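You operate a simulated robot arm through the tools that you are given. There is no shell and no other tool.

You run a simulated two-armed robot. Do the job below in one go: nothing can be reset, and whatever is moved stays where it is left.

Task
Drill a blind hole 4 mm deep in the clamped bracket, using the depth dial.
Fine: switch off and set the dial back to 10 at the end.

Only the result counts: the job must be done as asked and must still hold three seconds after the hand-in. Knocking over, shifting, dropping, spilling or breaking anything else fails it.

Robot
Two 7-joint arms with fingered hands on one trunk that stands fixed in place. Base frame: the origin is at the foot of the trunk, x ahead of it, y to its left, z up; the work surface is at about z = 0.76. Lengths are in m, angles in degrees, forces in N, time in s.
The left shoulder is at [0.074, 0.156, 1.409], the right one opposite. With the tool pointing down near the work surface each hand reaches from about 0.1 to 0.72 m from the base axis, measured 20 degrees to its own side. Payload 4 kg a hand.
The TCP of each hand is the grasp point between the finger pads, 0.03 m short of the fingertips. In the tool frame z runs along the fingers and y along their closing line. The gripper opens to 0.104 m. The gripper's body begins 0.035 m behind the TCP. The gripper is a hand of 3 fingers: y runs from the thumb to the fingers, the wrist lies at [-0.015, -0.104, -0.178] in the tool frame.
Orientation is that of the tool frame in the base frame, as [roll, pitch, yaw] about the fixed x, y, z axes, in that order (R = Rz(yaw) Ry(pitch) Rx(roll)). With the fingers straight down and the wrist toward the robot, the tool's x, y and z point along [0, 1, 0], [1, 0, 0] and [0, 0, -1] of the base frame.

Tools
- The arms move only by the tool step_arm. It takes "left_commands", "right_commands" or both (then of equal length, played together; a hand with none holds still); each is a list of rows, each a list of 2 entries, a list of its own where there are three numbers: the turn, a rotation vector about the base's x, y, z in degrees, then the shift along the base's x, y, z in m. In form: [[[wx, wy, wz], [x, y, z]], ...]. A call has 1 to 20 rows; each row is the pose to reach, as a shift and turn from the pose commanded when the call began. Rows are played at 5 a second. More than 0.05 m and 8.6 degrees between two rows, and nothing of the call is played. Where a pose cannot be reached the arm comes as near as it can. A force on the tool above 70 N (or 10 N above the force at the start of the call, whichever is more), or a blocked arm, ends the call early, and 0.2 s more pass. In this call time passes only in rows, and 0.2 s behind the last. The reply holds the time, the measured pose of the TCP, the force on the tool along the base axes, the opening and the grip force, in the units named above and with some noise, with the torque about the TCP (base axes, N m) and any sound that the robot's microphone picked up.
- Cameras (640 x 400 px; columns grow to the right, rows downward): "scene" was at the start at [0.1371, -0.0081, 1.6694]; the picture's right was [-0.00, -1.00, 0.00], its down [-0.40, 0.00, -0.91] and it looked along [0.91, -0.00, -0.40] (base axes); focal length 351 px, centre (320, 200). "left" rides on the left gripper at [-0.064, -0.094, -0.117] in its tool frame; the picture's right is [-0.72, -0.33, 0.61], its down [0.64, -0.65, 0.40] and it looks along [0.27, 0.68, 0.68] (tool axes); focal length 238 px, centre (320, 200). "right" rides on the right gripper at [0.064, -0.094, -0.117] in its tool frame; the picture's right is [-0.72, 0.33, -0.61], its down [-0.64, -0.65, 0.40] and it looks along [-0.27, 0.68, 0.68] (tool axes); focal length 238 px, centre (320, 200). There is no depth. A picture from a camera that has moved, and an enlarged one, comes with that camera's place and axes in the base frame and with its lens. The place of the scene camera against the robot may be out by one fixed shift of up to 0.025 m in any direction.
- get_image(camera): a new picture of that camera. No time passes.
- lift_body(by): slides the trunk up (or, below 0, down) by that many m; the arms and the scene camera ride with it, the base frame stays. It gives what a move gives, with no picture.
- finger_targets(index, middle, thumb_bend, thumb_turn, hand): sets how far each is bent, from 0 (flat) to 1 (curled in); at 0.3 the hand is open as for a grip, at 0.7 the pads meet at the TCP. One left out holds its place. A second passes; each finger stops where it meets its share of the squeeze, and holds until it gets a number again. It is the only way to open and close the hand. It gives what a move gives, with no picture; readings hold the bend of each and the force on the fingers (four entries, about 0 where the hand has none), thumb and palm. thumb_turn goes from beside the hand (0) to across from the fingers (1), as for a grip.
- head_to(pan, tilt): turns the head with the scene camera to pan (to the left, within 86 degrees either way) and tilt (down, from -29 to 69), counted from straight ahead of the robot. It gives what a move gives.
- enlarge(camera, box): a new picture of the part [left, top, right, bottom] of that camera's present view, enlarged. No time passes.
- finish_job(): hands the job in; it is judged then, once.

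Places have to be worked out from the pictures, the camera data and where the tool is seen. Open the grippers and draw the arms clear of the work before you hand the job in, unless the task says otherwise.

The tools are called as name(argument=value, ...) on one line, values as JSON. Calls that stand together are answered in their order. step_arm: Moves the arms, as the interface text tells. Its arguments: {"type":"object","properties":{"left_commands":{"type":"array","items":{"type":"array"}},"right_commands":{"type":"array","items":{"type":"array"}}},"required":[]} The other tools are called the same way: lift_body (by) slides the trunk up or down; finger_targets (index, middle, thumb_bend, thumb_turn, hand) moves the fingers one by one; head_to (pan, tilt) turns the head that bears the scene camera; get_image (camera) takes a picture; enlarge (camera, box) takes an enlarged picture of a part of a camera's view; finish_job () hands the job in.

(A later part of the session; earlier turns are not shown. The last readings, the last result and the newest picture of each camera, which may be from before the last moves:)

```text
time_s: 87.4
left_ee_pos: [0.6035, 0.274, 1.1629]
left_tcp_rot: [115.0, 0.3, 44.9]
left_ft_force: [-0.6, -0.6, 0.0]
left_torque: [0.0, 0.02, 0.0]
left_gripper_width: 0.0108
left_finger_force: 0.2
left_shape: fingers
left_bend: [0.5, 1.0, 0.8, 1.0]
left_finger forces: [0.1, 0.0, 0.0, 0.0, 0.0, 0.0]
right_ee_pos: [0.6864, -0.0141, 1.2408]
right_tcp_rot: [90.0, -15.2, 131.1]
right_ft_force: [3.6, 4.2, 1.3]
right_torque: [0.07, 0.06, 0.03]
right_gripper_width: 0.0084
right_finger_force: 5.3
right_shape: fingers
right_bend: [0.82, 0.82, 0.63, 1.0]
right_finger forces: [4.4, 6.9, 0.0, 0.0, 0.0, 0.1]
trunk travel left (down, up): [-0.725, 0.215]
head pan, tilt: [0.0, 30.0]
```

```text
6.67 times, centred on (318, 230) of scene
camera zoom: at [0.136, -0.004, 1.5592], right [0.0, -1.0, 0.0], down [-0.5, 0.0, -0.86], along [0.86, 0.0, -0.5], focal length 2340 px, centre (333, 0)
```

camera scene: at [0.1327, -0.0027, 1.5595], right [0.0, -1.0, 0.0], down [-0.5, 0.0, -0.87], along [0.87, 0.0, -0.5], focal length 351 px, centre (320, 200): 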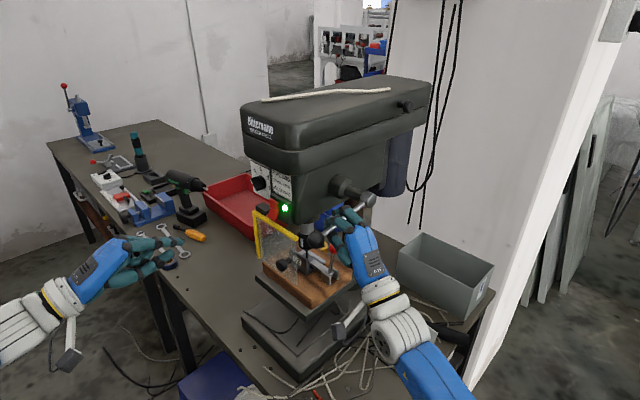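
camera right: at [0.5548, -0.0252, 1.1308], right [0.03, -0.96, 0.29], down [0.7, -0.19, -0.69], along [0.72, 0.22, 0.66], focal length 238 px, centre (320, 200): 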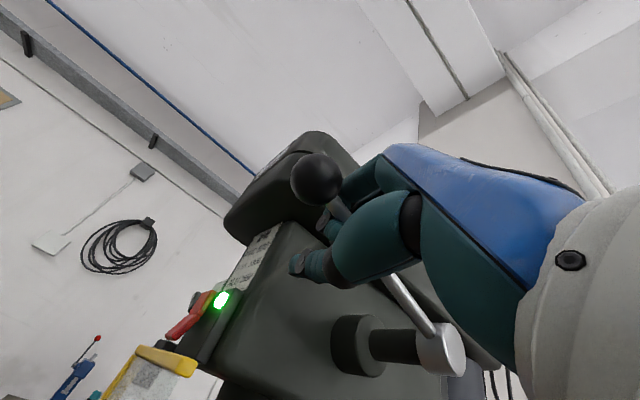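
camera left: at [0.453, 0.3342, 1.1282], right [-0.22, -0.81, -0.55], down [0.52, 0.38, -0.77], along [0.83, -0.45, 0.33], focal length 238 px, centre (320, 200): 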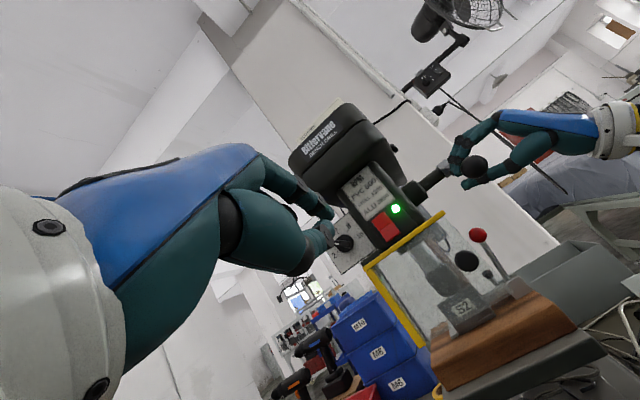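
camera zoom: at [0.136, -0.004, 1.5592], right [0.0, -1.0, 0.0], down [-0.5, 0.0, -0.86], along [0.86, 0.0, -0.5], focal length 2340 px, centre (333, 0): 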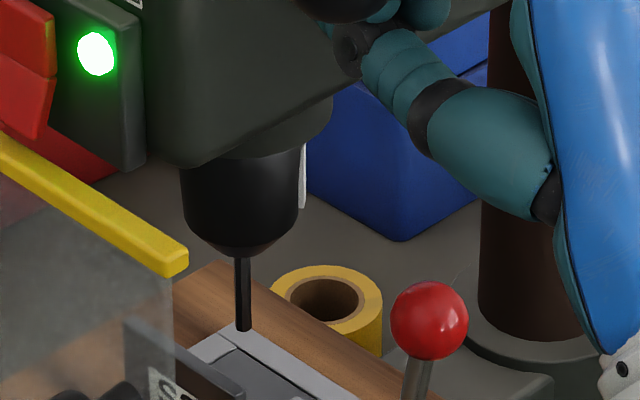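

The lever follows and is at about 26 degrees. I'll continue along the arc to its rest position.

step_arm(right_commands=[[[1.5, 1.3, 0], [0.002, -0.002, 0.005]], [[2.5, 2.2, 0], [0.0042, -0.0042, 0.0097]], [[3.5, 3.0, 0], [0.0066, -0.0066, 0.0142]], [[4.5, 3.9, 0], [0.009, -0.009, 0.0187]], [[5.3, 4.6, 0], [0.0134, -0.0134, 0.0257]]])

enlarge(camera="scene", box=[260, 130, 420, 230])

enlarge(camera="scene", box=[270, 200, 366, 260])

```text
time_s: 88.6
left_ee_pos: [0.6043, 0.2746, 1.1634]
left_tcp_rot: [115.1, 0.3, 44.9]
left_ft_force: [-1.0, -0.5, 0.8]
left_torque: [0.0, 0.0, -0.01]
left_gripper_width: 0.0106
left_finger_force: 0.1
left_shape: fingers
left_bend: [0.5, 1.0, 0.8, 1.0]
left_finger forces: [0.0, 0.0, 0.0, 0.1, 0.0, 0.0]
right_ee_pos: [0.7002, -0.0289, 1.2674]
right_tcp_rot: [90.0, -22.1, 131.1]
right_ft_force: [4.1, 5.9, 1.7]
right_torque: [0.12, 0.07, 0.01]
right_gripper_width: 0.0088
right_finger_force: 6.6
right_shape: fingers
right_bend: [0.82, 0.82, 0.63, 1.0]
right_finger forces: [5.1, 8.6, 0.0, 0.0, 0.0, 0.1]
trunk travel left (down, up): [-0.725, 0.215]
head pan, tilt: [0.0, 30.0]
```

```text
4.00 times, centred on (340, 180) of scene
camera zoom: at [0.1359, -0.0031, 1.5592], right [0.0, -1.0, 0.0], down [-0.5, 0.0, -0.86], along [0.86, 0.0, -0.5], focal length 1404 px, centre (240, 280)
```

zoom: 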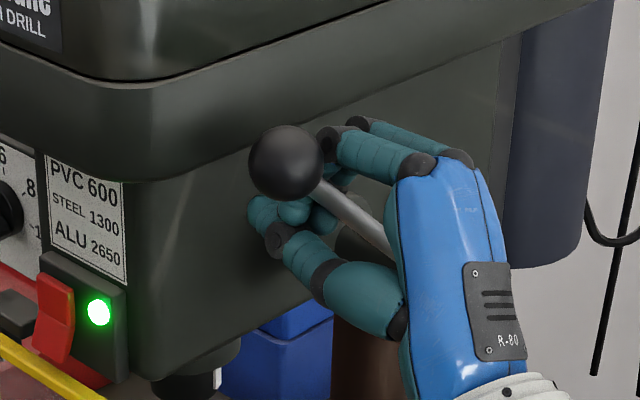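

```text
6.67 times, centred on (318, 230) of scene
camera zoom: at [0.1359, -0.0031, 1.5592], right [0.0, -1.0, 0.0], down [-0.5, 0.0, -0.86], along [0.86, 0.0, -0.5], focal length 2340 px, centre (333, 0)
```

zoom: 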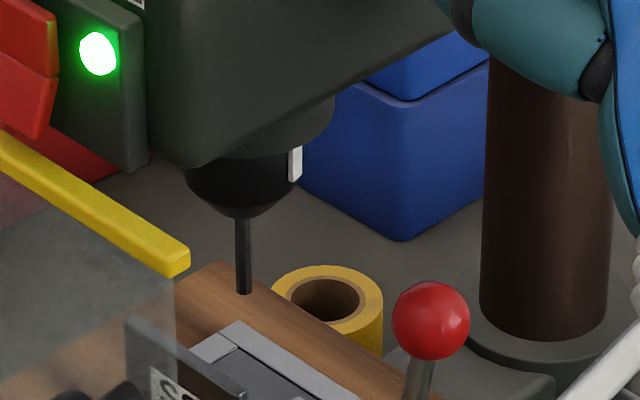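

The lever is back near its rest position. I'll open the right hand and back it straight out.

finger_targets(hand="right", index=0.4, middle=0.4, thumb_bend=0.35)

enlarge(camera="scene", box=[260, 130, 420, 230])

```text
time_s: 89.6
left_ee_pos: [0.603, 0.2735, 1.1656]
left_tcp_rot: [115.0, 0.2, 45.0]
left_ft_force: [-0.4, 0.1, 0.0]
left_torque: [0.01, 0.01, -0.02]
left_gripper_width: 0.0108
left_finger_force: 0.0
left_shape: fingers
left_bend: [0.5, 1.0, 0.8, 1.0]
left_finger forces: [0.1, 0.0, 0.0, 0.0, 0.1, 0.1]
right_ee_pos: [0.6995, -0.0277, 1.2692]
right_tcp_rot: [89.8, -22.1, 131.1]
right_ft_force: [0.1, -0.4, -0.5]
right_torque: [-0.03, 0.0, 0.0]
right_gripper_width: 0.0835
right_finger_force: 0.1
right_shape: fingers
right_bend: [0.4, 0.4, 0.35, 0.98]
right_finger forces: [0.0, 0.1, 0.0, 0.0, 0.1, 0.0]
trunk travel left (down, up): [-0.725, 0.215]
head pan, tilt: [0.0, 30.0]
```

```text
4.00 times, centred on (340, 180) of scene
camera zoom: at [0.1342, -0.006, 1.5594], right [0.0, -1.0, 0.0], down [-0.5, 0.0, -0.86], along [0.86, 0.0, -0.5], focal length 1404 px, centre (240, 280)
```

zoom: 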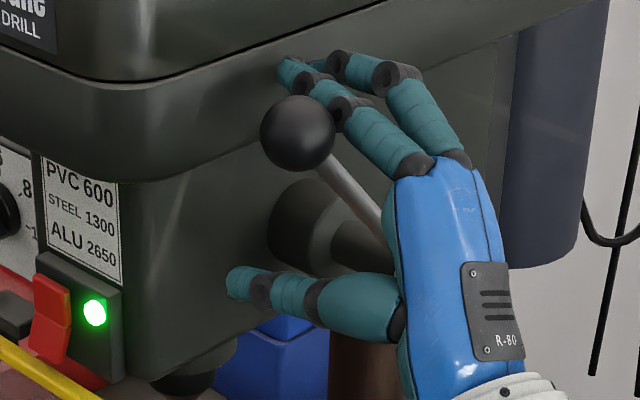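

The lever is free and fully up. I'll withdraw the right hand along its pointing line, then further away.

step_arm(right_commands=[[[0, 0, 0], [-0.02, -0.0175, 0]], [[0, 0, 0], [-0.045, -0.039, 0]], [[0, 0, 0], [-0.075, -0.065, 0]], [[0, 0, 0], [-0.1, -0.09, 0.005]], [[0, 0, 0], [-0.13, -0.12, 0.01]], [[0, 0, 0], [-0.155, -0.15, 0.01]], [[0, 0, 0], [-0.18, -0.18, 0.01]]])

get_image(camera="scene")

enlarge(camera="scene", box=[292, 244, 324, 264])

get_image(camera="right")

```text
time_s: 91.2
left_ee_pos: [0.6014, 0.2706, 1.1658]
left_tcp_rot: [114.9, 0.1, 44.9]
left_ft_force: [0.4, -0.7, 0.1]
left_torque: [0.0, -0.01, 0.01]
left_gripper_width: 0.0109
left_finger_force: 0.2
left_shape: fingers
left_bend: [0.5, 1.0, 0.8, 1.0]
left_finger forces: [0.1, 0.0, 0.0, 0.0, 0.0, 0.1]
right_ee_pos: [0.5179, -0.2116, 1.2795]
right_tcp_rot: [89.6, -22.2, 131.3]
right_ft_force: [-0.3, -0.4, 1.2]
right_torque: [0.03, 0.01, 0.01]
right_gripper_width: 0.0838
right_finger_force: 0.0
right_shape: fingers
right_bend: [0.4, 0.4, 0.35, 0.98]
right_finger forces: [0.1, 0.0, 0.1, 0.0, 0.1, 0.1]
trunk travel left (down, up): [-0.725, 0.215]
head pan, tilt: [0.0, 30.0]
```

```text
taken
camera scene: at [0.1315, -0.0102, 1.5596], right [0.0, -1.0, 0.0], down [-0.5, 0.0, -0.87], along [0.87, 0.0, -0.5], focal length 351 px, centre (320, 200)
```

scene: 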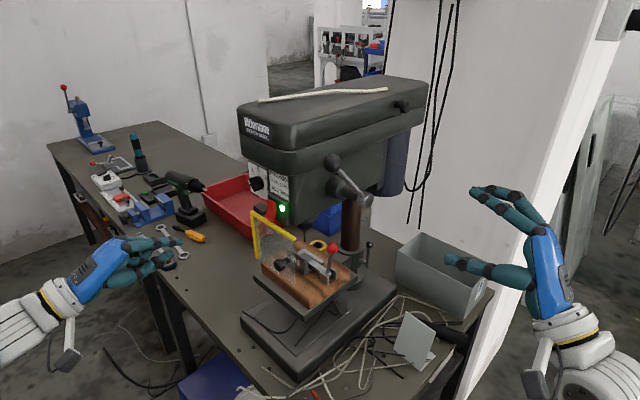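

```text
16.00 times, centred on (308, 254) of scene
camera zoom: at [0.1315, -0.0102, 1.5596], right [0.0, -1.0, 0.0], down [-0.5, 0.0, -0.87], along [0.87, 0.0, -0.5], focal length 5615 px, centre (512, -664)
```

zoom: 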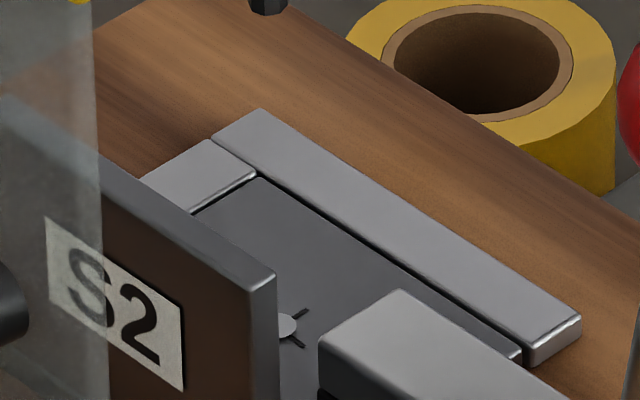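

```text
taken
camera right: at [0.3686, -0.2145, 1.2161], right [0.06, -1.0, 0.03], down [0.54, 0.01, -0.84], along [0.84, 0.06, 0.54], focal length 238 px, centre (320, 200)
```

right: 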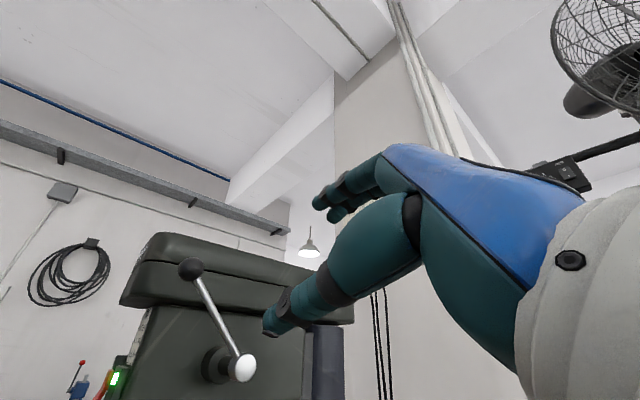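

The hole disc shows on the cross and the quill is fully up. Now the switch-off: the guard bar sits close under the rocker's lower half, so I'll first swing the left thumb aside and keep only the index leading.

finger_targets(hand="left", thumb_bend=0.3)

finger_targets(hand="left", thumb_turn=0.0)

step_arm(left_commands=[[[1.4, 1.4, 0], [0.02, -0.02, -0.003]], [[2.8, 2.8, 0], [0.04, -0.04, -0.006]], [[4.2, 4.2, 0], [0.06, -0.06, -0.009]], [[5.6, 5.6, 0], [0.08, -0.08, -0.012]], [[7.07, 7.07, 0], [0.1, -0.0975, -0.0138]]])

get_image(camera="left")

enlarge(camera="scene", box=[190, 170, 318, 250])

```text
time_s: 92.2
left_ee_pos: [0.6022, 0.2729, 1.1647]
left_tcp_rot: [115.0, 0.3, 44.8]
left_ft_force: [-0.1, -0.2, 0.1]
left_torque: [-0.01, 0.03, 0.02]
left_gripper_width: 0.0774
left_finger_force: 0.1
left_shape: fingers
left_bend: [0.5, 1.0, 0.3, 0.98]
left_finger forces: [0.0, 0.0, 0.1, 0.0, 0.1, 0.0]
right_ee_pos: [0.5201, -0.2089, 1.2793]
right_tcp_rot: [89.8, -22.2, 131.1]
right_ft_force: [-0.1, 0.3, -0.4]
right_torque: [-0.01, 0.01, 0.0]
right_gripper_width: 0.0835
right_finger_force: 0.1
right_shape: fingers
right_bend: [0.4, 0.4, 0.35, 0.98]
right_finger forces: [0.0, 0.0, 0.1, 0.1, 0.0, 0.0]
trunk travel left (down, up): [-0.725, 0.215]
head pan, tilt: [0.0, 30.0]
```

```text
time_s: 93.2
left_ee_pos: [0.6004, 0.2735, 1.1652]
left_tcp_rot: [114.9, 0.2, 44.9]
left_ft_force: [0.3, -0.3, 0.3]
left_torque: [-0.03, 0.0, 0.02]
left_gripper_width: 0.1323
left_finger_force: 0.0
left_shape: fingers
left_bend: [0.5, 1.0, 0.3, 0.0]
left_finger forces: [0.1, 0.1, 0.0, 0.0, 0.0, 0.1]
right_ee_pos: [0.5187, -0.209, 1.2788]
right_tcp_rot: [89.8, -22.1, 131.2]
right_ft_force: [1.0, 0.3, 0.0]
right_torque: [-0.01, 0.01, 0.0]
right_gripper_width: 0.0837
right_finger_force: 0.1
right_shape: fingers
right_bend: [0.4, 0.4, 0.35, 0.98]
right_finger forces: [0.0, 0.0, 0.0, 0.0, 0.0, 0.0]
trunk travel left (down, up): [-0.725, 0.215]
head pan, tilt: [0.0, 30.0]
```

```text
time_s: 94.4
left_ee_pos: [0.7038, 0.1738, 1.1501]
left_tcp_rot: [125.2, 0.2, 45.0]
left_ft_force: [0.9, -0.3, 0.4]
left_torque: [0.01, 0.02, -0.01]
left_gripper_width: 0.1325
left_finger_force: 0.1
left_shape: fingers
left_bend: [0.5, 1.0, 0.3, 0.0]
left_finger forces: [0.0, 0.0, 0.0, 0.0, 0.1, 0.0]
right_ee_pos: [0.5218, -0.2101, 1.277]
right_tcp_rot: [89.8, -22.3, 131.1]
right_ft_force: [-0.1, 0.4, -0.4]
right_torque: [0.0, 0.0, 0.0]
right_gripper_width: 0.0836
right_finger_force: 0.0
right_shape: fingers
right_bend: [0.4, 0.4, 0.35, 0.98]
right_finger forces: [0.1, 0.1, 0.0, 0.0, 0.1, 0.0]
trunk travel left (down, up): [-0.725, 0.215]
head pan, tilt: [0.0, 30.0]
```

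```text
taken
camera left: at [0.5536, 0.2352, 1.1397], right [-0.29, -0.73, -0.62], down [0.42, 0.48, -0.77], along [0.86, -0.48, 0.17], focal length 238 px, centre (320, 200)
```

left: 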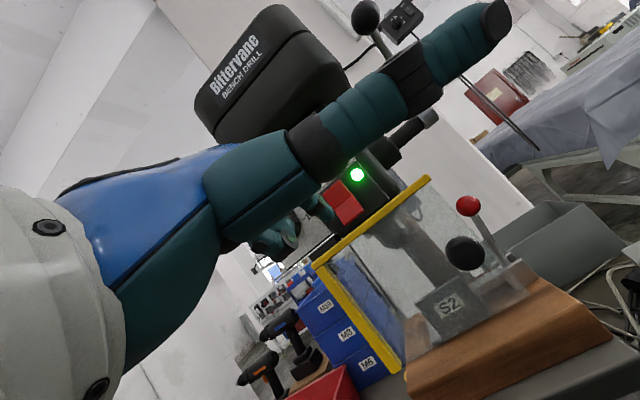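

```text
5.00 times, centred on (254, 210) of scene
camera zoom: at [0.1358, -0.0096, 1.5592], right [0.0, -1.0, 0.0], down [-0.5, 0.0, -0.86], along [0.86, 0.0, -0.5], focal length 1755 px, centre (650, 150)
```

zoom: 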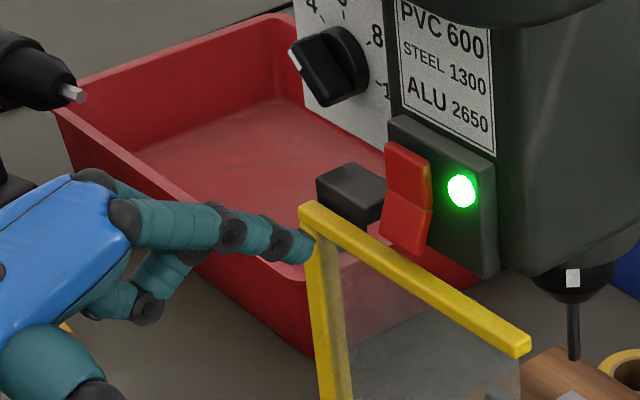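

enlarge(camera="left", box=[260, 140, 436, 250])

```text
3.64 times, centred on (348, 195) of left
camera zoom: at [0.5536, 0.2352, 1.1397], right [-0.29, -0.73, -0.62], down [0.42, 0.48, -0.77], along [0.86, -0.48, 0.17], focal length 867 px, centre (218, 218)
```

zoom: 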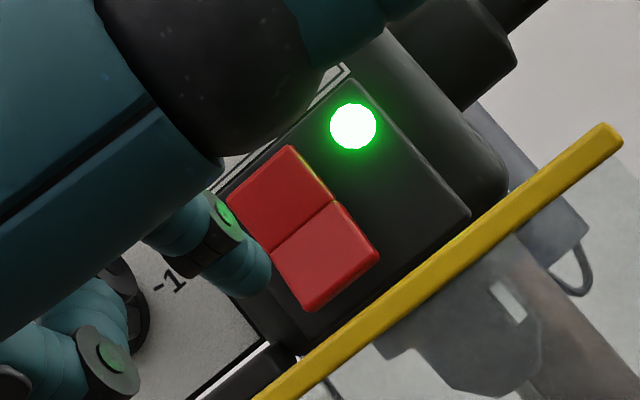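

By projection the index tip's line meets the centre of the rocker's lower half (z about 1.154), and it clears the guard bar top (z about 1.135) by roughly 9 mm. I'll advance in steps.

step_arm(left_commands=[[[0, 0, 0], [0.008, -0.008, 0]], [[0, 0, 0], [0.016, -0.016, 0]], [[0, 0, 0], [0.023, -0.023, 0]]])

enlarge(camera="left", box=[260, 140, 436, 250])

enlarge(camera="scene", box=[210, 180, 306, 240])

```text
time_s: 95.2
left_ee_pos: [0.7275, 0.1515, 1.1511]
left_tcp_rot: [125.1, 0.2, 44.9]
left_ft_force: [0.2, -0.5, -0.2]
left_torque: [-0.01, -0.02, -0.02]
left_gripper_width: 0.1322
left_finger_force: 0.0
left_shape: fingers
left_bend: [0.5, 1.0, 0.3, 0.0]
left_finger forces: [0.1, 0.0, 0.0, 0.0, 0.0, 0.1]
right_ee_pos: [0.5197, -0.2109, 1.2783]
right_tcp_rot: [89.8, -22.2, 131.0]
right_ft_force: [0.2, 0.3, 1.0]
right_torque: [-0.03, 0.03, 0.0]
right_gripper_width: 0.0838
right_finger_force: 0.0
right_shape: fingers
right_bend: [0.4, 0.4, 0.35, 0.98]
right_finger forces: [0.1, 0.0, 0.0, 0.0, 0.1, 0.0]
trunk travel left (down, up): [-0.725, 0.215]
head pan, tilt: [0.0, 30.0]
```

```text
3.64 times, centred on (348, 195) of left
camera zoom: at [0.5769, 0.2124, 1.1414], right [-0.29, -0.73, -0.62], down [0.42, 0.48, -0.77], along [0.86, -0.48, 0.17], focal length 867 px, centre (218, 218)
```

zoom: 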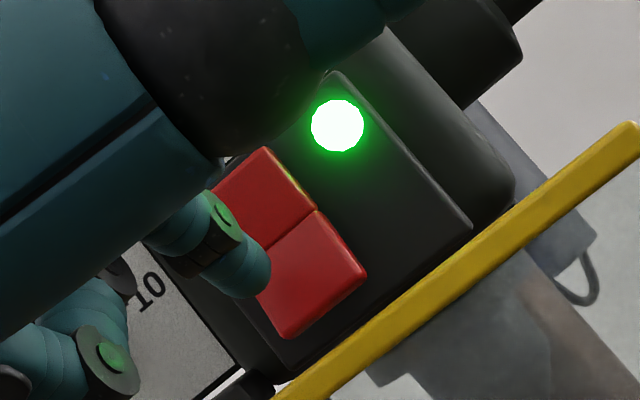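

```text
6.67 times, centred on (258, 210) of scene
camera zoom: at [0.1344, -0.0095, 1.5593], right [0.0, -1.0, 0.0], down [-0.5, 0.0, -0.86], along [0.86, 0.0, -0.5], focal length 2340 px, centre (733, 133)
```

zoom: 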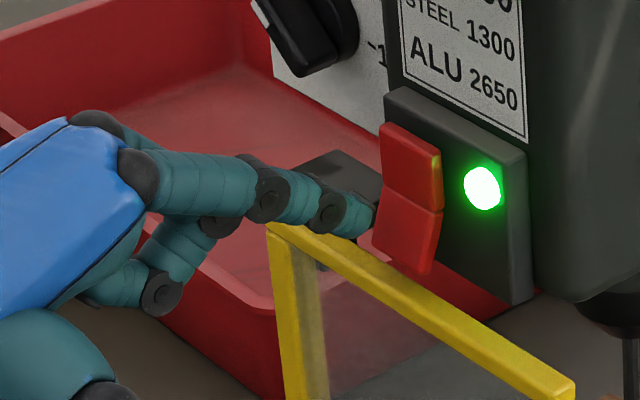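

The tip is just at the lower half of the rocker and clear of the guard bar. I'll push a few mm further.

step_arm(left_commands=[[[0, 0, 0], [0.004, -0.004, 0]], [[0, 0, 0], [0.008, -0.008, 0]]])

enlarge(camera="left", box=[260, 140, 436, 250])

enlarge(camera="scene", box=[210, 180, 306, 240])

```text
time_s: 95.8
left_ee_pos: [0.7356, 0.1446, 1.1512]
left_tcp_rot: [125.0, 0.2, 45.1]
left_ft_force: [-1.1, 0.2, -0.8]
left_torque: [-0.05, -0.01, -0.02]
left_gripper_width: 0.1317
left_finger_force: 0.1
left_shape: fingers
left_bend: [0.51, 1.0, 0.3, 0.0]
left_finger forces: [0.9, 0.0, 0.0, 0.0, 0.0, 0.0]
right_ee_pos: [0.5197, -0.2096, 1.2784]
right_tcp_rot: [89.8, -22.3, 131.3]
right_ft_force: [0.0, -0.4, 1.0]
right_torque: [0.02, -0.02, 0.02]
right_gripper_width: 0.0838
right_finger_force: 0.2
right_shape: fingers
right_bend: [0.4, 0.4, 0.35, 0.98]
right_finger forces: [0.0, 0.0, 0.0, 0.0, 0.0, 0.1]
trunk travel left (down, up): [-0.725, 0.215]
head pan, tilt: [0.0, 30.0]
```

```text
3.64 times, centred on (348, 195) of left
camera zoom: at [0.5849, 0.2059, 1.14], right [-0.29, -0.73, -0.62], down [0.42, 0.48, -0.77], along [0.86, -0.48, 0.17], focal length 867 px, centre (218, 218)
```

zoom: 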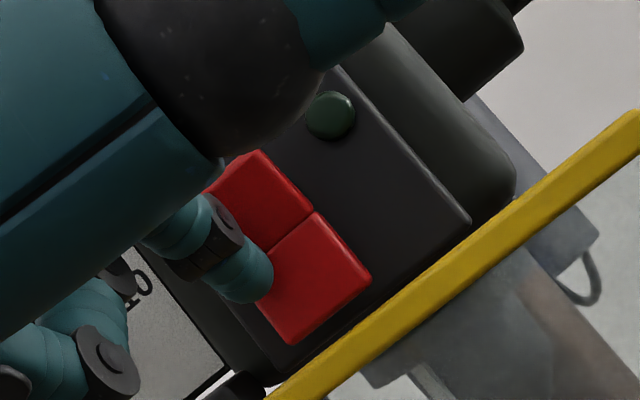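

```text
6.67 times, centred on (258, 210) of scene
camera zoom: at [0.1338, -0.0082, 1.5594], right [0.0, -1.0, 0.0], down [-0.5, 0.0, -0.86], along [0.86, 0.0, -0.5], focal length 2340 px, centre (733, 133)
```

zoom: 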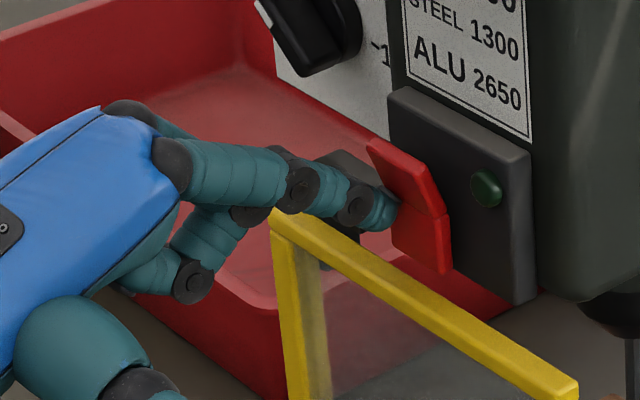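

The lamp is off and the rocker is back to its off position. I'll withdraw the left hand, raise it and level it out, ready to lower the trunk for the dial.

step_arm(left_commands=[[[0, 0, 0], [-0.015, 0.015, 0.0]], [[0, 0, 0], [-0.04, 0.04, 0.0]], [[0, 0, 0], [-0.07, 0.07, 0.0]], [[0, 0, 0], [-0.1, 0.1, 0.0]], [[-4.95, -4.95, 0], [-0.12, 0.12, 0.035]], [[-9.9, -9.9, 0], [-0.12, 0.12, 0.075]], [[-14.85, -14.85, 0], [-0.12, 0.12, 0.115]], [[-19.8, -19.8, 0], [-0.12, 0.12, 0.155]], [[-24.75, -24.75, 0], [-0.12, 0.12, 0.195]], [[-24.75, -24.75, 0], [-0.12, 0.12, 0.215]]])

finger_targets(hand="left", index=0.5, middle=0.5, thumb_bend=0.5, thumb_turn=1.0)

lift_body(by=-0.2)

get_image(camera="scene")

get_image(camera="left")

```text
time_s: 98.0
left_ee_pos: [0.6137, 0.2635, 1.3687]
left_tcp_rot: [89.9, 0.2, 44.8]
left_ft_force: [-0.8, 0.1, -0.1]
left_torque: [0.02, -0.01, -0.01]
left_gripper_width: 0.1323
left_finger_force: 0.1
left_shape: fingers
left_bend: [0.5, 1.0, 0.3, 0.0]
left_finger forces: [0.1, 0.0, 0.0, 0.1, 0.1, 0.1]
right_ee_pos: [0.5188, -0.2084, 1.279]
right_tcp_rot: [89.8, -22.2, 131.3]
right_ft_force: [0.0, 0.0, 0.1]
right_torque: [-0.04, 0.0, -0.03]
right_gripper_width: 0.0837
right_finger_force: 0.1
right_shape: fingers
right_bend: [0.4, 0.4, 0.35, 0.98]
right_finger forces: [0.1, 0.0, 0.0, 0.0, 0.0, 0.0]
trunk travel left (down, up): [-0.725, 0.215]
head pan, tilt: [0.0, 30.0]
```

```text
time_s: 99.0
left_ee_pos: [0.6142, 0.2644, 1.3664]
left_tcp_rot: [90.0, 0.2, 44.8]
left_ft_force: [-0.4, 0.0, -1.4]
left_torque: [0.0, 0.03, 0.02]
left_gripper_width: 0.0523
left_finger_force: 0.0
left_shape: fingers
left_bend: [0.5, 0.5, 0.5, 1.0]
left_finger forces: [0.0, 0.0, 0.0, 0.0, 0.0, 0.0]
right_ee_pos: [0.5198, -0.2093, 1.2783]
right_tcp_rot: [89.8, -22.3, 131.1]
right_ft_force: [0.1, -0.4, -0.7]
right_torque: [0.0, -0.01, 0.03]
right_gripper_width: 0.0838
right_finger_force: 0.1
right_shape: fingers
right_bend: [0.4, 0.4, 0.35, 0.98]
right_finger forces: [0.0, 0.1, 0.1, 0.0, 0.0, 0.0]
trunk travel left (down, up): [-0.725, 0.215]
head pan, tilt: [0.0, 30.0]
```

```text
time_s: 101.2
left_ee_pos: [0.6131, 0.2634, 1.1669]
left_tcp_rot: [90.0, 0.2, 44.8]
left_ft_force: [0.4, 0.3, -0.3]
left_torque: [-0.03, 0.02, 0.02]
left_gripper_width: 0.052
left_finger_force: 0.1
left_shape: fingers
left_bend: [0.5, 0.5, 0.5, 1.0]
left_finger forces: [0.0, 0.0, 0.1, 0.1, 0.1, 0.0]
right_ee_pos: [0.5193, -0.2094, 1.0788]
right_tcp_rot: [89.7, -22.2, 131.4]
right_ft_force: [0.6, -0.8, 0.2]
right_torque: [-0.01, 0.01, -0.02]
right_gripper_width: 0.0838
right_finger_force: 0.1
right_shape: fingers
right_bend: [0.4, 0.4, 0.35, 0.98]
right_finger forces: [0.0, 0.0, 0.0, 0.0, 0.0, 0.0]
trunk travel left (down, up): [-0.525, 0.415]
head pan, tilt: [0.0, 30.0]
```

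```text
taken
camera scene: at [0.1331, -0.008, 1.3595], right [0.0, -1.0, 0.0], down [-0.5, 0.0, -0.87], along [0.87, 0.0, -0.5], focal length 351 px, centre (320, 200)
```

scene: 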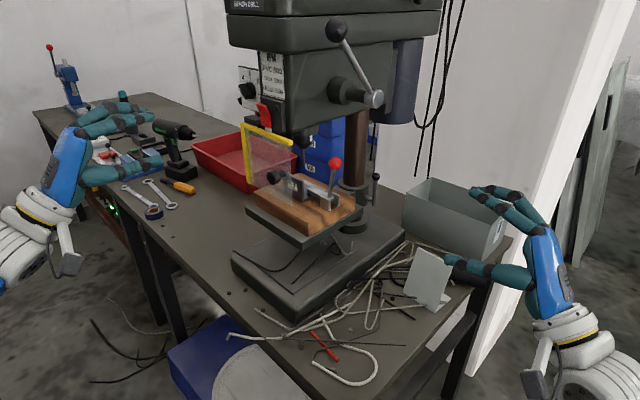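

```text
taken
camera left: at [0.4857, 0.3018, 1.0719], right [-0.08, -0.94, -0.32], down [0.74, 0.16, -0.65], along [0.67, -0.29, 0.68], focal length 238 px, centre (320, 200)
```

left: 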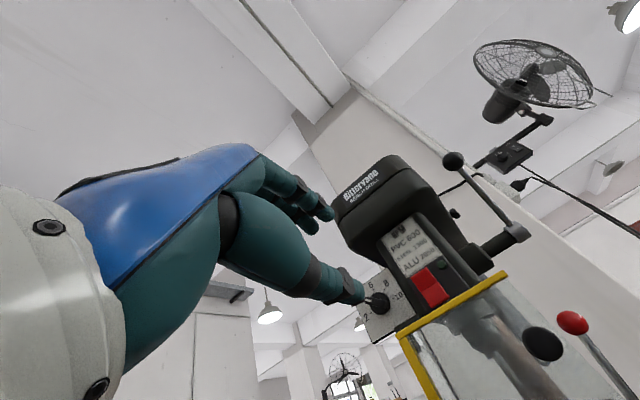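

Everything is clear. I'll bring the left hand back to its stand-off in front of the dial and roll it to -140 degrees, matching the knob's present setting at 4.

step_arm(left_commands=[[[0, 0, 0], [0.037, -0.004, 0.006]], [[0, 0, 0], [0.074, -0.008, 0.012]], [[0, 0, 0], [0.111, -0.0116, 0.018]], [[-5.82, 5.82, 0], [0.111, -0.0116, 0.018]], [[-11.65, 11.65, 0], [0.111, -0.0116, 0.018]], [[-17.47, 17.47, 0], [0.111, -0.0116, 0.018]], [[-23.29, 23.29, 0], [0.111, -0.0116, 0.018]], [[-29.11, 29.11, 0], [0.111, -0.0116, 0.018]], [[-34.94, 34.94, 0], [0.111, -0.0116, 0.018]], [[-40.76, 40.76, 0], [0.111, -0.0116, 0.018]], [[-46.58, 46.58, 0], [0.111, -0.0116, 0.018]], [[-52.4, 52.4, 0], [0.111, -0.0116, 0.018]], [[-58.23, 58.23, 0], [0.111, -0.0116, 0.018]], [[-64.05, 64.05, 0], [0.111, -0.0116, 0.018]], [[-69.87, 69.87, 0], [0.111, -0.0116, 0.018]], [[-75.7, 75.7, 0], [0.111, -0.0116, 0.018]], [[-81.52, 81.52, 0], [0.111, -0.0116, 0.018]], [[-87.34, 87.34, 0], [0.111, -0.0116, 0.018]], [[-93.16, 93.16, 0], [0.111, -0.0116, 0.018]], [[-98.99, 98.99, 0], [0.111, -0.0116, 0.018]]])

get_image(camera="left")

enlarge(camera="scene", box=[200, 50, 296, 110])

```text
time_s: 105.3
left_ee_pos: [0.7244, 0.2506, 1.1846]
left_tcp_rot: [-90.0, 39.7, -134.9]
left_ft_force: [-0.2, 0.2, -0.2]
left_torque: [-0.03, -0.01, -0.01]
left_gripper_width: 0.0521
left_finger_force: 0.0
left_shape: fingers
left_bend: [0.5, 0.5, 0.5, 1.0]
left_finger forces: [0.0, 0.0, 0.0, 0.1, 0.0, 0.1]
right_ee_pos: [0.5195, -0.2104, 1.0783]
right_tcp_rot: [89.7, -22.2, 131.3]
right_ft_force: [-0.7, -0.4, 0.8]
right_torque: [0.0, 0.05, 0.01]
right_gripper_width: 0.0838
right_finger_force: 0.2
right_shape: fingers
right_bend: [0.4, 0.4, 0.35, 0.98]
right_finger forces: [0.0, 0.0, 0.0, 0.0, 0.0, 0.0]
trunk travel left (down, up): [-0.525, 0.415]
head pan, tilt: [0.0, 30.0]
```

```text
taken
camera left: at [0.634, 0.3257, 1.2965], right [0.68, -0.19, 0.71], down [-0.36, -0.93, 0.09], along [0.64, -0.32, -0.7], focal length 238 px, centre (320, 200)
```

left: 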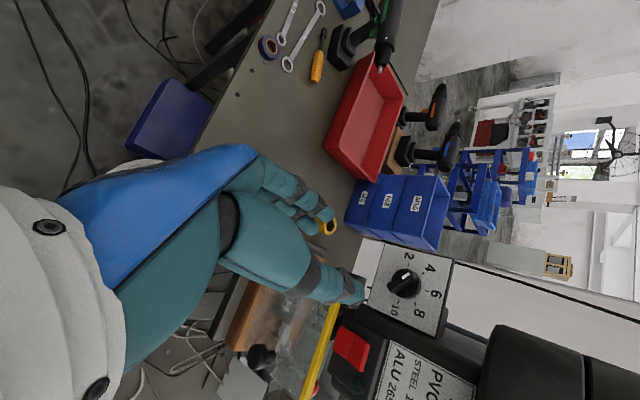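

```text
6.67 times, centred on (248, 80) of scene
camera zoom: at [0.1338, -0.0096, 1.3593], right [0.0, -1.0, 0.0], down [-0.5, 0.0, -0.86], along [0.86, 0.0, -0.5], focal length 2340 px, centre (800, 1000)
```

zoom: 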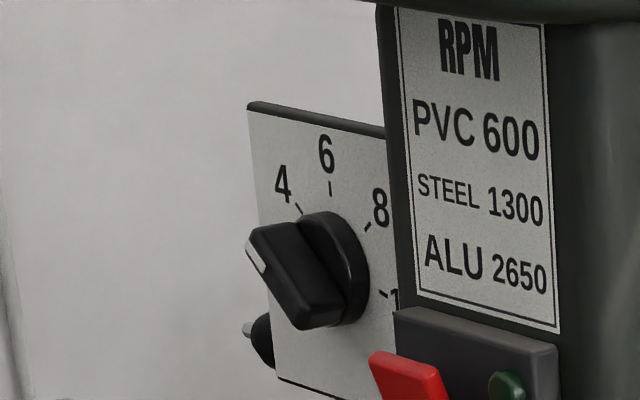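

The dial still stands at 4. I'll advance along the dial axis to the same place where I let go of the bar, then grip it.

step_arm(left_commands=[[[0, 0, 0], [0.02, -0.0205, 0]], [[0, 0, 0], [0.04, -0.041, 0]], [[0, 0, 0], [0.055, -0.0565, 0.0]], [[0, 0, 0], [0.068, -0.0698, 0.0005]], [[0, 0, 0], [0.078, -0.08, 0.0006]], [[0, 0, 0], [0.0845, -0.0868, 0.0006]]])

enlarge(camera="left", box=[240, 150, 448, 280])

finger_targets(hand="left", index=0.72, middle=0.72, thumb_bend=0.72)

enlarge(camera="left", box=[240, 150, 448, 280])

```text
time_s: 106.8
left_ee_pos: [0.8095, 0.1628, 1.1835]
left_tcp_rot: [-89.9, 39.9, -134.7]
left_ft_force: [0.4, -0.1, 0.3]
left_torque: [-0.01, -0.02, 0.01]
left_gripper_width: 0.0523
left_finger_force: 0.1
left_shape: fingers
left_bend: [0.5, 0.5, 0.5, 1.0]
left_finger forces: [0.1, 0.0, 0.0, 0.0, 0.0, 0.0]
right_ee_pos: [0.5199, -0.2117, 1.0781]
right_tcp_rot: [89.7, -22.2, 131.2]
right_ft_force: [-0.2, 0.1, -1.1]
right_torque: [-0.01, -0.01, -0.01]
right_gripper_width: 0.0837
right_finger_force: 0.0
right_shape: fingers
right_bend: [0.4, 0.4, 0.35, 0.98]
right_finger forces: [0.0, 0.1, 0.1, 0.0, 0.0, 0.0]
trunk travel left (down, up): [-0.525, 0.415]
head pan, tilt: [0.0, 30.0]
```

```text
3.08 times, centred on (344, 215) of left
camera zoom: at [0.7189, 0.2377, 1.2967], right [0.68, -0.19, 0.71], down [-0.35, -0.93, 0.09], along [0.65, -0.31, -0.7], focal length 733 px, centre (246, 154)
```

zoom: 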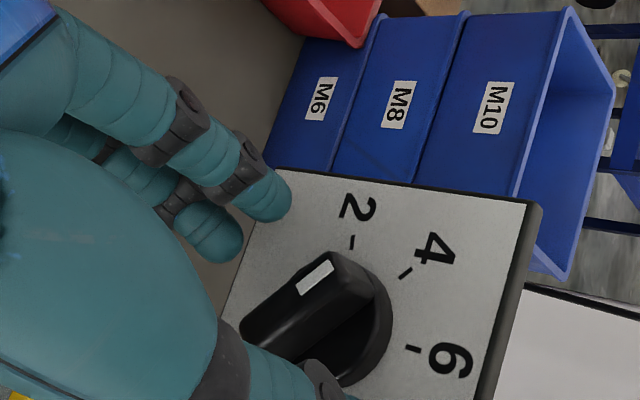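

```text
time_s: 107.8
left_ee_pos: [0.8106, 0.1641, 1.1843]
left_tcp_rot: [-90.0, 40.0, -134.8]
left_ft_force: [1.9, -1.9, 1.0]
left_torque: [0.01, -0.04, 0.01]
left_gripper_width: 0.0074
left_finger_force: 7.1
left_shape: fingers
left_bend: [0.71, 0.71, 0.67, 1.0]
left_finger forces: [3.9, 3.1, 0.0, 0.0, 7.3, 0.1]
right_ee_pos: [0.5198, -0.2104, 1.0776]
right_tcp_rot: [89.7, -22.3, 131.2]
right_ft_force: [0.3, -0.9, 0.2]
right_torque: [-0.01, 0.0, 0.0]
right_gripper_width: 0.0837
right_finger_force: 0.2
right_shape: fingers
right_bend: [0.4, 0.4, 0.35, 0.98]
right_finger forces: [0.0, 0.0, 0.0, 0.1, 0.0, 0.0]
trunk travel left (down, up): [-0.525, 0.415]
head pan, tilt: [0.0, 30.0]
```

```text
3.08 times, centred on (344, 215) of left
camera zoom: at [0.7192, 0.2372, 1.2967], right [0.68, -0.19, 0.71], down [-0.36, -0.93, 0.09], along [0.65, -0.31, -0.7], focal length 733 px, centre (246, 154)
```

zoom: 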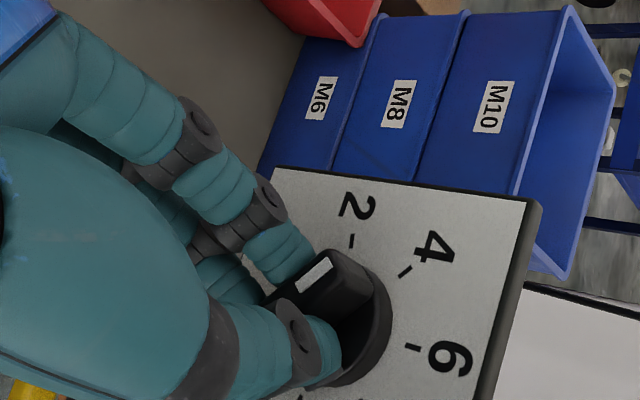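

Gripped again. I'll turn clockwise back toward 10, 100 degrees first.

step_arm(left_commands=[[[3.54, -3.54, 0], [0, 0, 0]], [[7.07, -7.07, 0], [0, 0, 0]], [[10.61, -10.61, 0], [0, 0, 0]], [[14.14, -14.14, 0], [0, 0, 0]], [[17.68, -17.68, 0], [0, 0, 0]], [[21.21, -21.21, 0], [0, 0, 0]], [[24.75, -24.75, 0], [0, 0, 0]], [[28.28, -28.28, 0], [0, 0, 0]], [[31.82, -31.82, 0], [0, 0, 0]], [[35.36, -35.36, 0], [0, 0, 0]], [[38.89, -38.89, 0], [0, 0, 0]], [[42.43, -42.43, 0], [0, 0, 0]], [[45.96, -45.96, 0], [0, 0, 0]], [[49.5, -49.5, 0], [0, 0, 0]], [[53.03, -53.03, 0], [0, 0, 0]], [[56.57, -56.57, 0], [0, 0, 0]], [[60.1, -60.1, 0], [0, 0, 0]], [[63.64, -63.64, 0], [0, 0, 0]], [[67.18, -67.18, 0], [0, 0, 0]], [[70.71, -70.71, 0], [0, 0, 0]]])

enlarge(camera="left", box=[240, 150, 448, 280])

enlarge(camera="scene", box=[200, 50, 296, 110])

```text
time_s: 112.0
left_ee_pos: [0.8099, 0.1658, 1.1847]
left_tcp_rot: [89.9, 40.1, 44.8]
left_ft_force: [8.3, 2.2, 5.8]
left_torque: [-0.09, -0.06, 0.18]
left_gripper_width: 0.0084
left_finger_force: 8.3
left_shape: fingers
left_bend: [0.71, 0.67, 0.68, 1.0]
left_finger forces: [8.0, 5.1, 0.0, 0.0, 3.5, 0.1]
right_ee_pos: [0.5209, -0.2096, 1.0777]
right_tcp_rot: [89.8, -22.2, 131.2]
right_ft_force: [-0.2, -0.3, 0.0]
right_torque: [0.0, 0.01, -0.02]
right_gripper_width: 0.084
right_finger_force: 0.0
right_shape: fingers
right_bend: [0.4, 0.4, 0.35, 0.98]
right_finger forces: [0.0, 0.0, 0.1, 0.1, 0.1, 0.0]
trunk travel left (down, up): [-0.525, 0.415]
head pan, tilt: [0.0, 30.0]
```

```text
3.08 times, centred on (344, 215) of left
camera zoom: at [0.6508, 0.1714, 1.1525], right [-0.11, -0.97, 0.22], down [0.34, -0.24, -0.91], along [0.94, -0.02, 0.35], focal length 733 px, centre (246, 154)
```

zoom: 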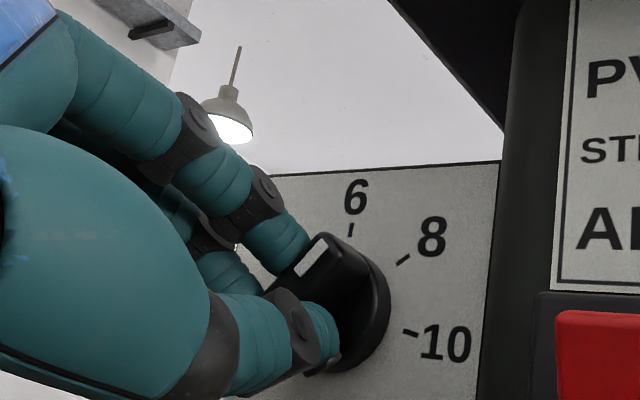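

```text
6.67 times, centred on (248, 80) of scene
camera zoom: at [0.1353, -0.008, 1.3593], right [0.0, -1.0, 0.0], down [-0.5, 0.0, -0.86], along [0.86, 0.0, -0.5], focal length 2340 px, centre (800, 1000)
```

zoom: 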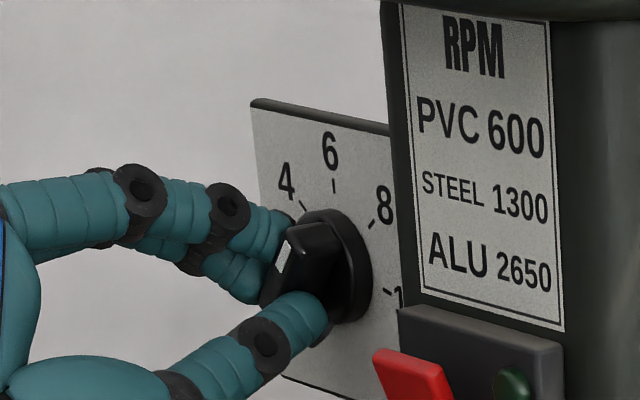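

The knob follows and now points near 8. I'll turn the last 50 degrees to 10.

step_arm(left_commands=[[[3.54, -3.54, 0], [0, 0, 0]], [[7.07, -7.07, 0], [0, 0, 0]], [[10.61, -10.61, 0], [0, 0, 0]], [[14.14, -14.14, 0], [0, 0, 0]], [[17.68, -17.68, 0], [0, 0, 0]], [[21.21, -21.21, 0], [0, 0, 0]], [[24.75, -24.75, 0], [0, 0, 0]], [[28.28, -28.28, 0], [0, 0, 0]], [[31.82, -31.82, 0], [0, 0, 0]], [[35.36, -35.36, 0], [0, 0, 0]]])

enlarge(camera="left", box=[240, 150, 448, 280])

enlarge(camera="scene", box=[200, 50, 296, 110])

```text
time_s: 114.2
left_ee_pos: [0.8096, 0.1651, 1.1856]
left_tcp_rot: [90.0, -9.9, 44.9]
left_ft_force: [9.0, 4.7, 12.7]
left_torque: [-0.21, -0.22, 0.23]
left_gripper_width: 0.008
left_finger_force: 8.6
left_shape: fingers
left_bend: [0.71, 0.65, 0.69, 1.0]
left_finger forces: [6.9, 7.5, 0.0, 0.1, 3.3, 0.1]
right_ee_pos: [0.5186, -0.2085, 1.079]
right_tcp_rot: [89.8, -22.1, 131.1]
right_ft_force: [0.5, -0.2, 0.8]
right_torque: [-0.04, 0.0, -0.01]
right_gripper_width: 0.0837
right_finger_force: 0.1
right_shape: fingers
right_bend: [0.4, 0.4, 0.35, 0.98]
right_finger forces: [0.0, 0.0, 0.1, 0.1, 0.0, 0.1]
trunk travel left (down, up): [-0.525, 0.415]
head pan, tilt: [0.0, 30.0]
```

```text
3.08 times, centred on (344, 215) of left
camera zoom: at [0.6943, 0.216, 1.0815], right [-0.03, -0.89, -0.45], down [0.81, 0.24, -0.53], along [0.58, -0.38, 0.72], focal length 733 px, centre (246, 154)
```

zoom: 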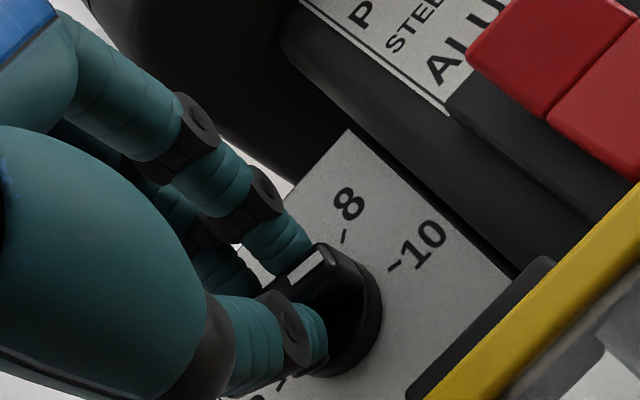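

```text
6.67 times, centred on (248, 80) of scene
camera zoom: at [0.1337, -0.0076, 1.3595], right [0.0, -1.0, 0.0], down [-0.5, 0.0, -0.86], along [0.86, 0.0, -0.5], focal length 2340 px, centre (800, 1000)
```

zoom: 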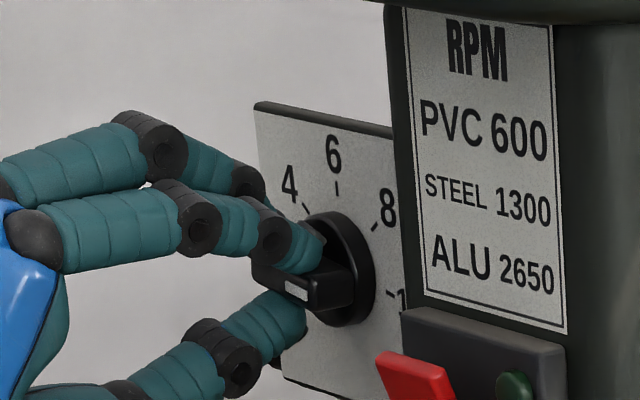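

The pointer is at 10, and this grip looks the same as the first one. I'll let go, back away along the dial axis and read it.

finger_targets(hand="left", index=0.5, middle=0.5, thumb_bend=0.5)

step_arm(left_commands=[[[0, 0, 0], [-0.012, 0.012, 0.0]], [[0, 0, 0], [-0.03, 0.03, 0.0]], [[0, 0, 0], [-0.05, 0.05, 0.0]], [[0, 0, 0], [-0.075, 0.075, 0.0]], [[0, 0, 0], [-0.1, 0.1, 0.0]]])

get_image(camera="left")

enlarge(camera="scene", box=[200, 50, 296, 110])

```text
time_s: 115.2
left_ee_pos: [0.8098, 0.1645, 1.1854]
left_tcp_rot: [90.1, -9.9, 44.8]
left_ft_force: [-0.1, 0.6, -0.3]
left_torque: [0.01, 0.03, 0.0]
left_gripper_width: 0.0515
left_finger_force: 0.0
left_shape: fingers
left_bend: [0.5, 0.5, 0.5, 1.0]
left_finger forces: [0.0, 0.1, 0.1, 0.0, 0.1, 0.1]
right_ee_pos: [0.5184, -0.2114, 1.0777]
right_tcp_rot: [89.8, -22.1, 131.2]
right_ft_force: [0.1, -0.1, 0.5]
right_torque: [-0.03, -0.01, 0.02]
right_gripper_width: 0.0836
right_finger_force: 0.0
right_shape: fingers
right_bend: [0.4, 0.4, 0.35, 0.98]
right_finger forces: [0.0, 0.1, 0.0, 0.1, 0.0, 0.1]
trunk travel left (down, up): [-0.525, 0.415]
head pan, tilt: [0.0, 30.0]
```

```text
time_s: 116.3
left_ee_pos: [0.7094, 0.2667, 1.1868]
left_tcp_rot: [89.9, -9.9, 44.7]
left_ft_force: [-0.1, 1.0, 0.1]
left_torque: [-0.04, 0.01, -0.01]
left_gripper_width: 0.0514
left_finger_force: 0.1
left_shape: fingers
left_bend: [0.5, 0.5, 0.5, 1.0]
left_finger forces: [0.1, 0.0, 0.0, 0.0, 0.1, 0.0]
right_ee_pos: [0.518, -0.2086, 1.0799]
right_tcp_rot: [89.8, -22.1, 131.2]
right_ft_force: [-0.4, -0.8, 0.0]
right_torque: [0.02, 0.0, 0.0]
right_gripper_width: 0.0841
right_finger_force: 0.1
right_shape: fingers
right_bend: [0.4, 0.4, 0.35, 0.98]
right_finger forces: [0.1, 0.0, 0.0, 0.0, 0.0, 0.0]
trunk travel left (down, up): [-0.525, 0.415]
head pan, tilt: [0.0, 30.0]
```

```text
taken
camera left: at [0.5933, 0.3175, 1.082], right [-0.03, -0.9, -0.44], down [0.81, 0.24, -0.53], along [0.58, -0.38, 0.72], focal length 238 px, centre (320, 200)
```

left: 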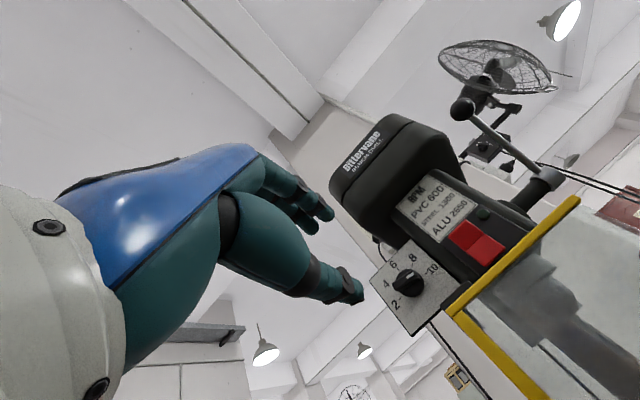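

```text
6.67 times, centred on (248, 80) of scene
camera zoom: at [0.1323, -0.0064, 1.3596], right [0.0, -1.0, 0.0], down [-0.5, 0.0, -0.87], along [0.87, 0.0, -0.5], focal length 2340 px, centre (800, 1000)
```

zoom: 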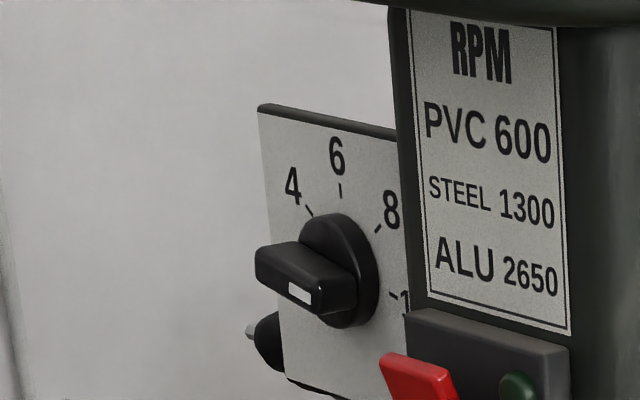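

enlarge(camera="left", box=[360, 240, 456, 300])

enlarge(camera="scene", box=[220, 60, 348, 140])

```text
6.67 times, centred on (408, 270) of left
camera zoom: at [0.5933, 0.3175, 1.082], right [-0.03, -0.9, -0.44], down [0.81, 0.24, -0.53], along [0.58, -0.38, 0.72], focal length 1589 px, centre (-267, -267)
```

zoom: 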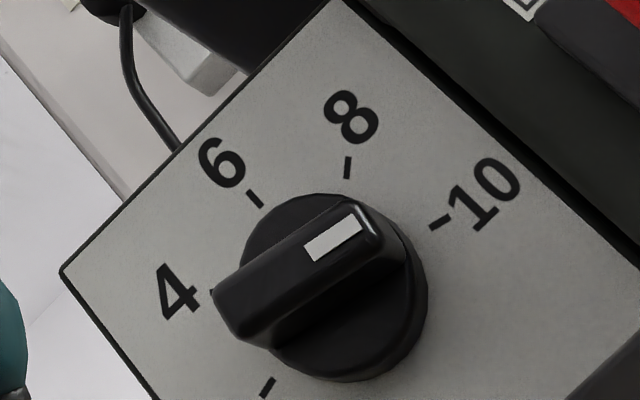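

```text
5.00 times, centred on (284, 100) of scene
camera zoom: at [0.1323, -0.0064, 1.3596], right [0.0, -1.0, 0.0], down [-0.5, 0.0, -0.87], along [0.87, 0.0, -0.5], focal length 1755 px, centre (500, 700)
```

zoom: 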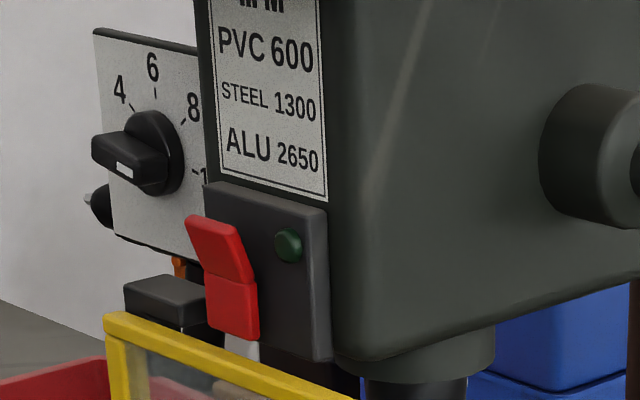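

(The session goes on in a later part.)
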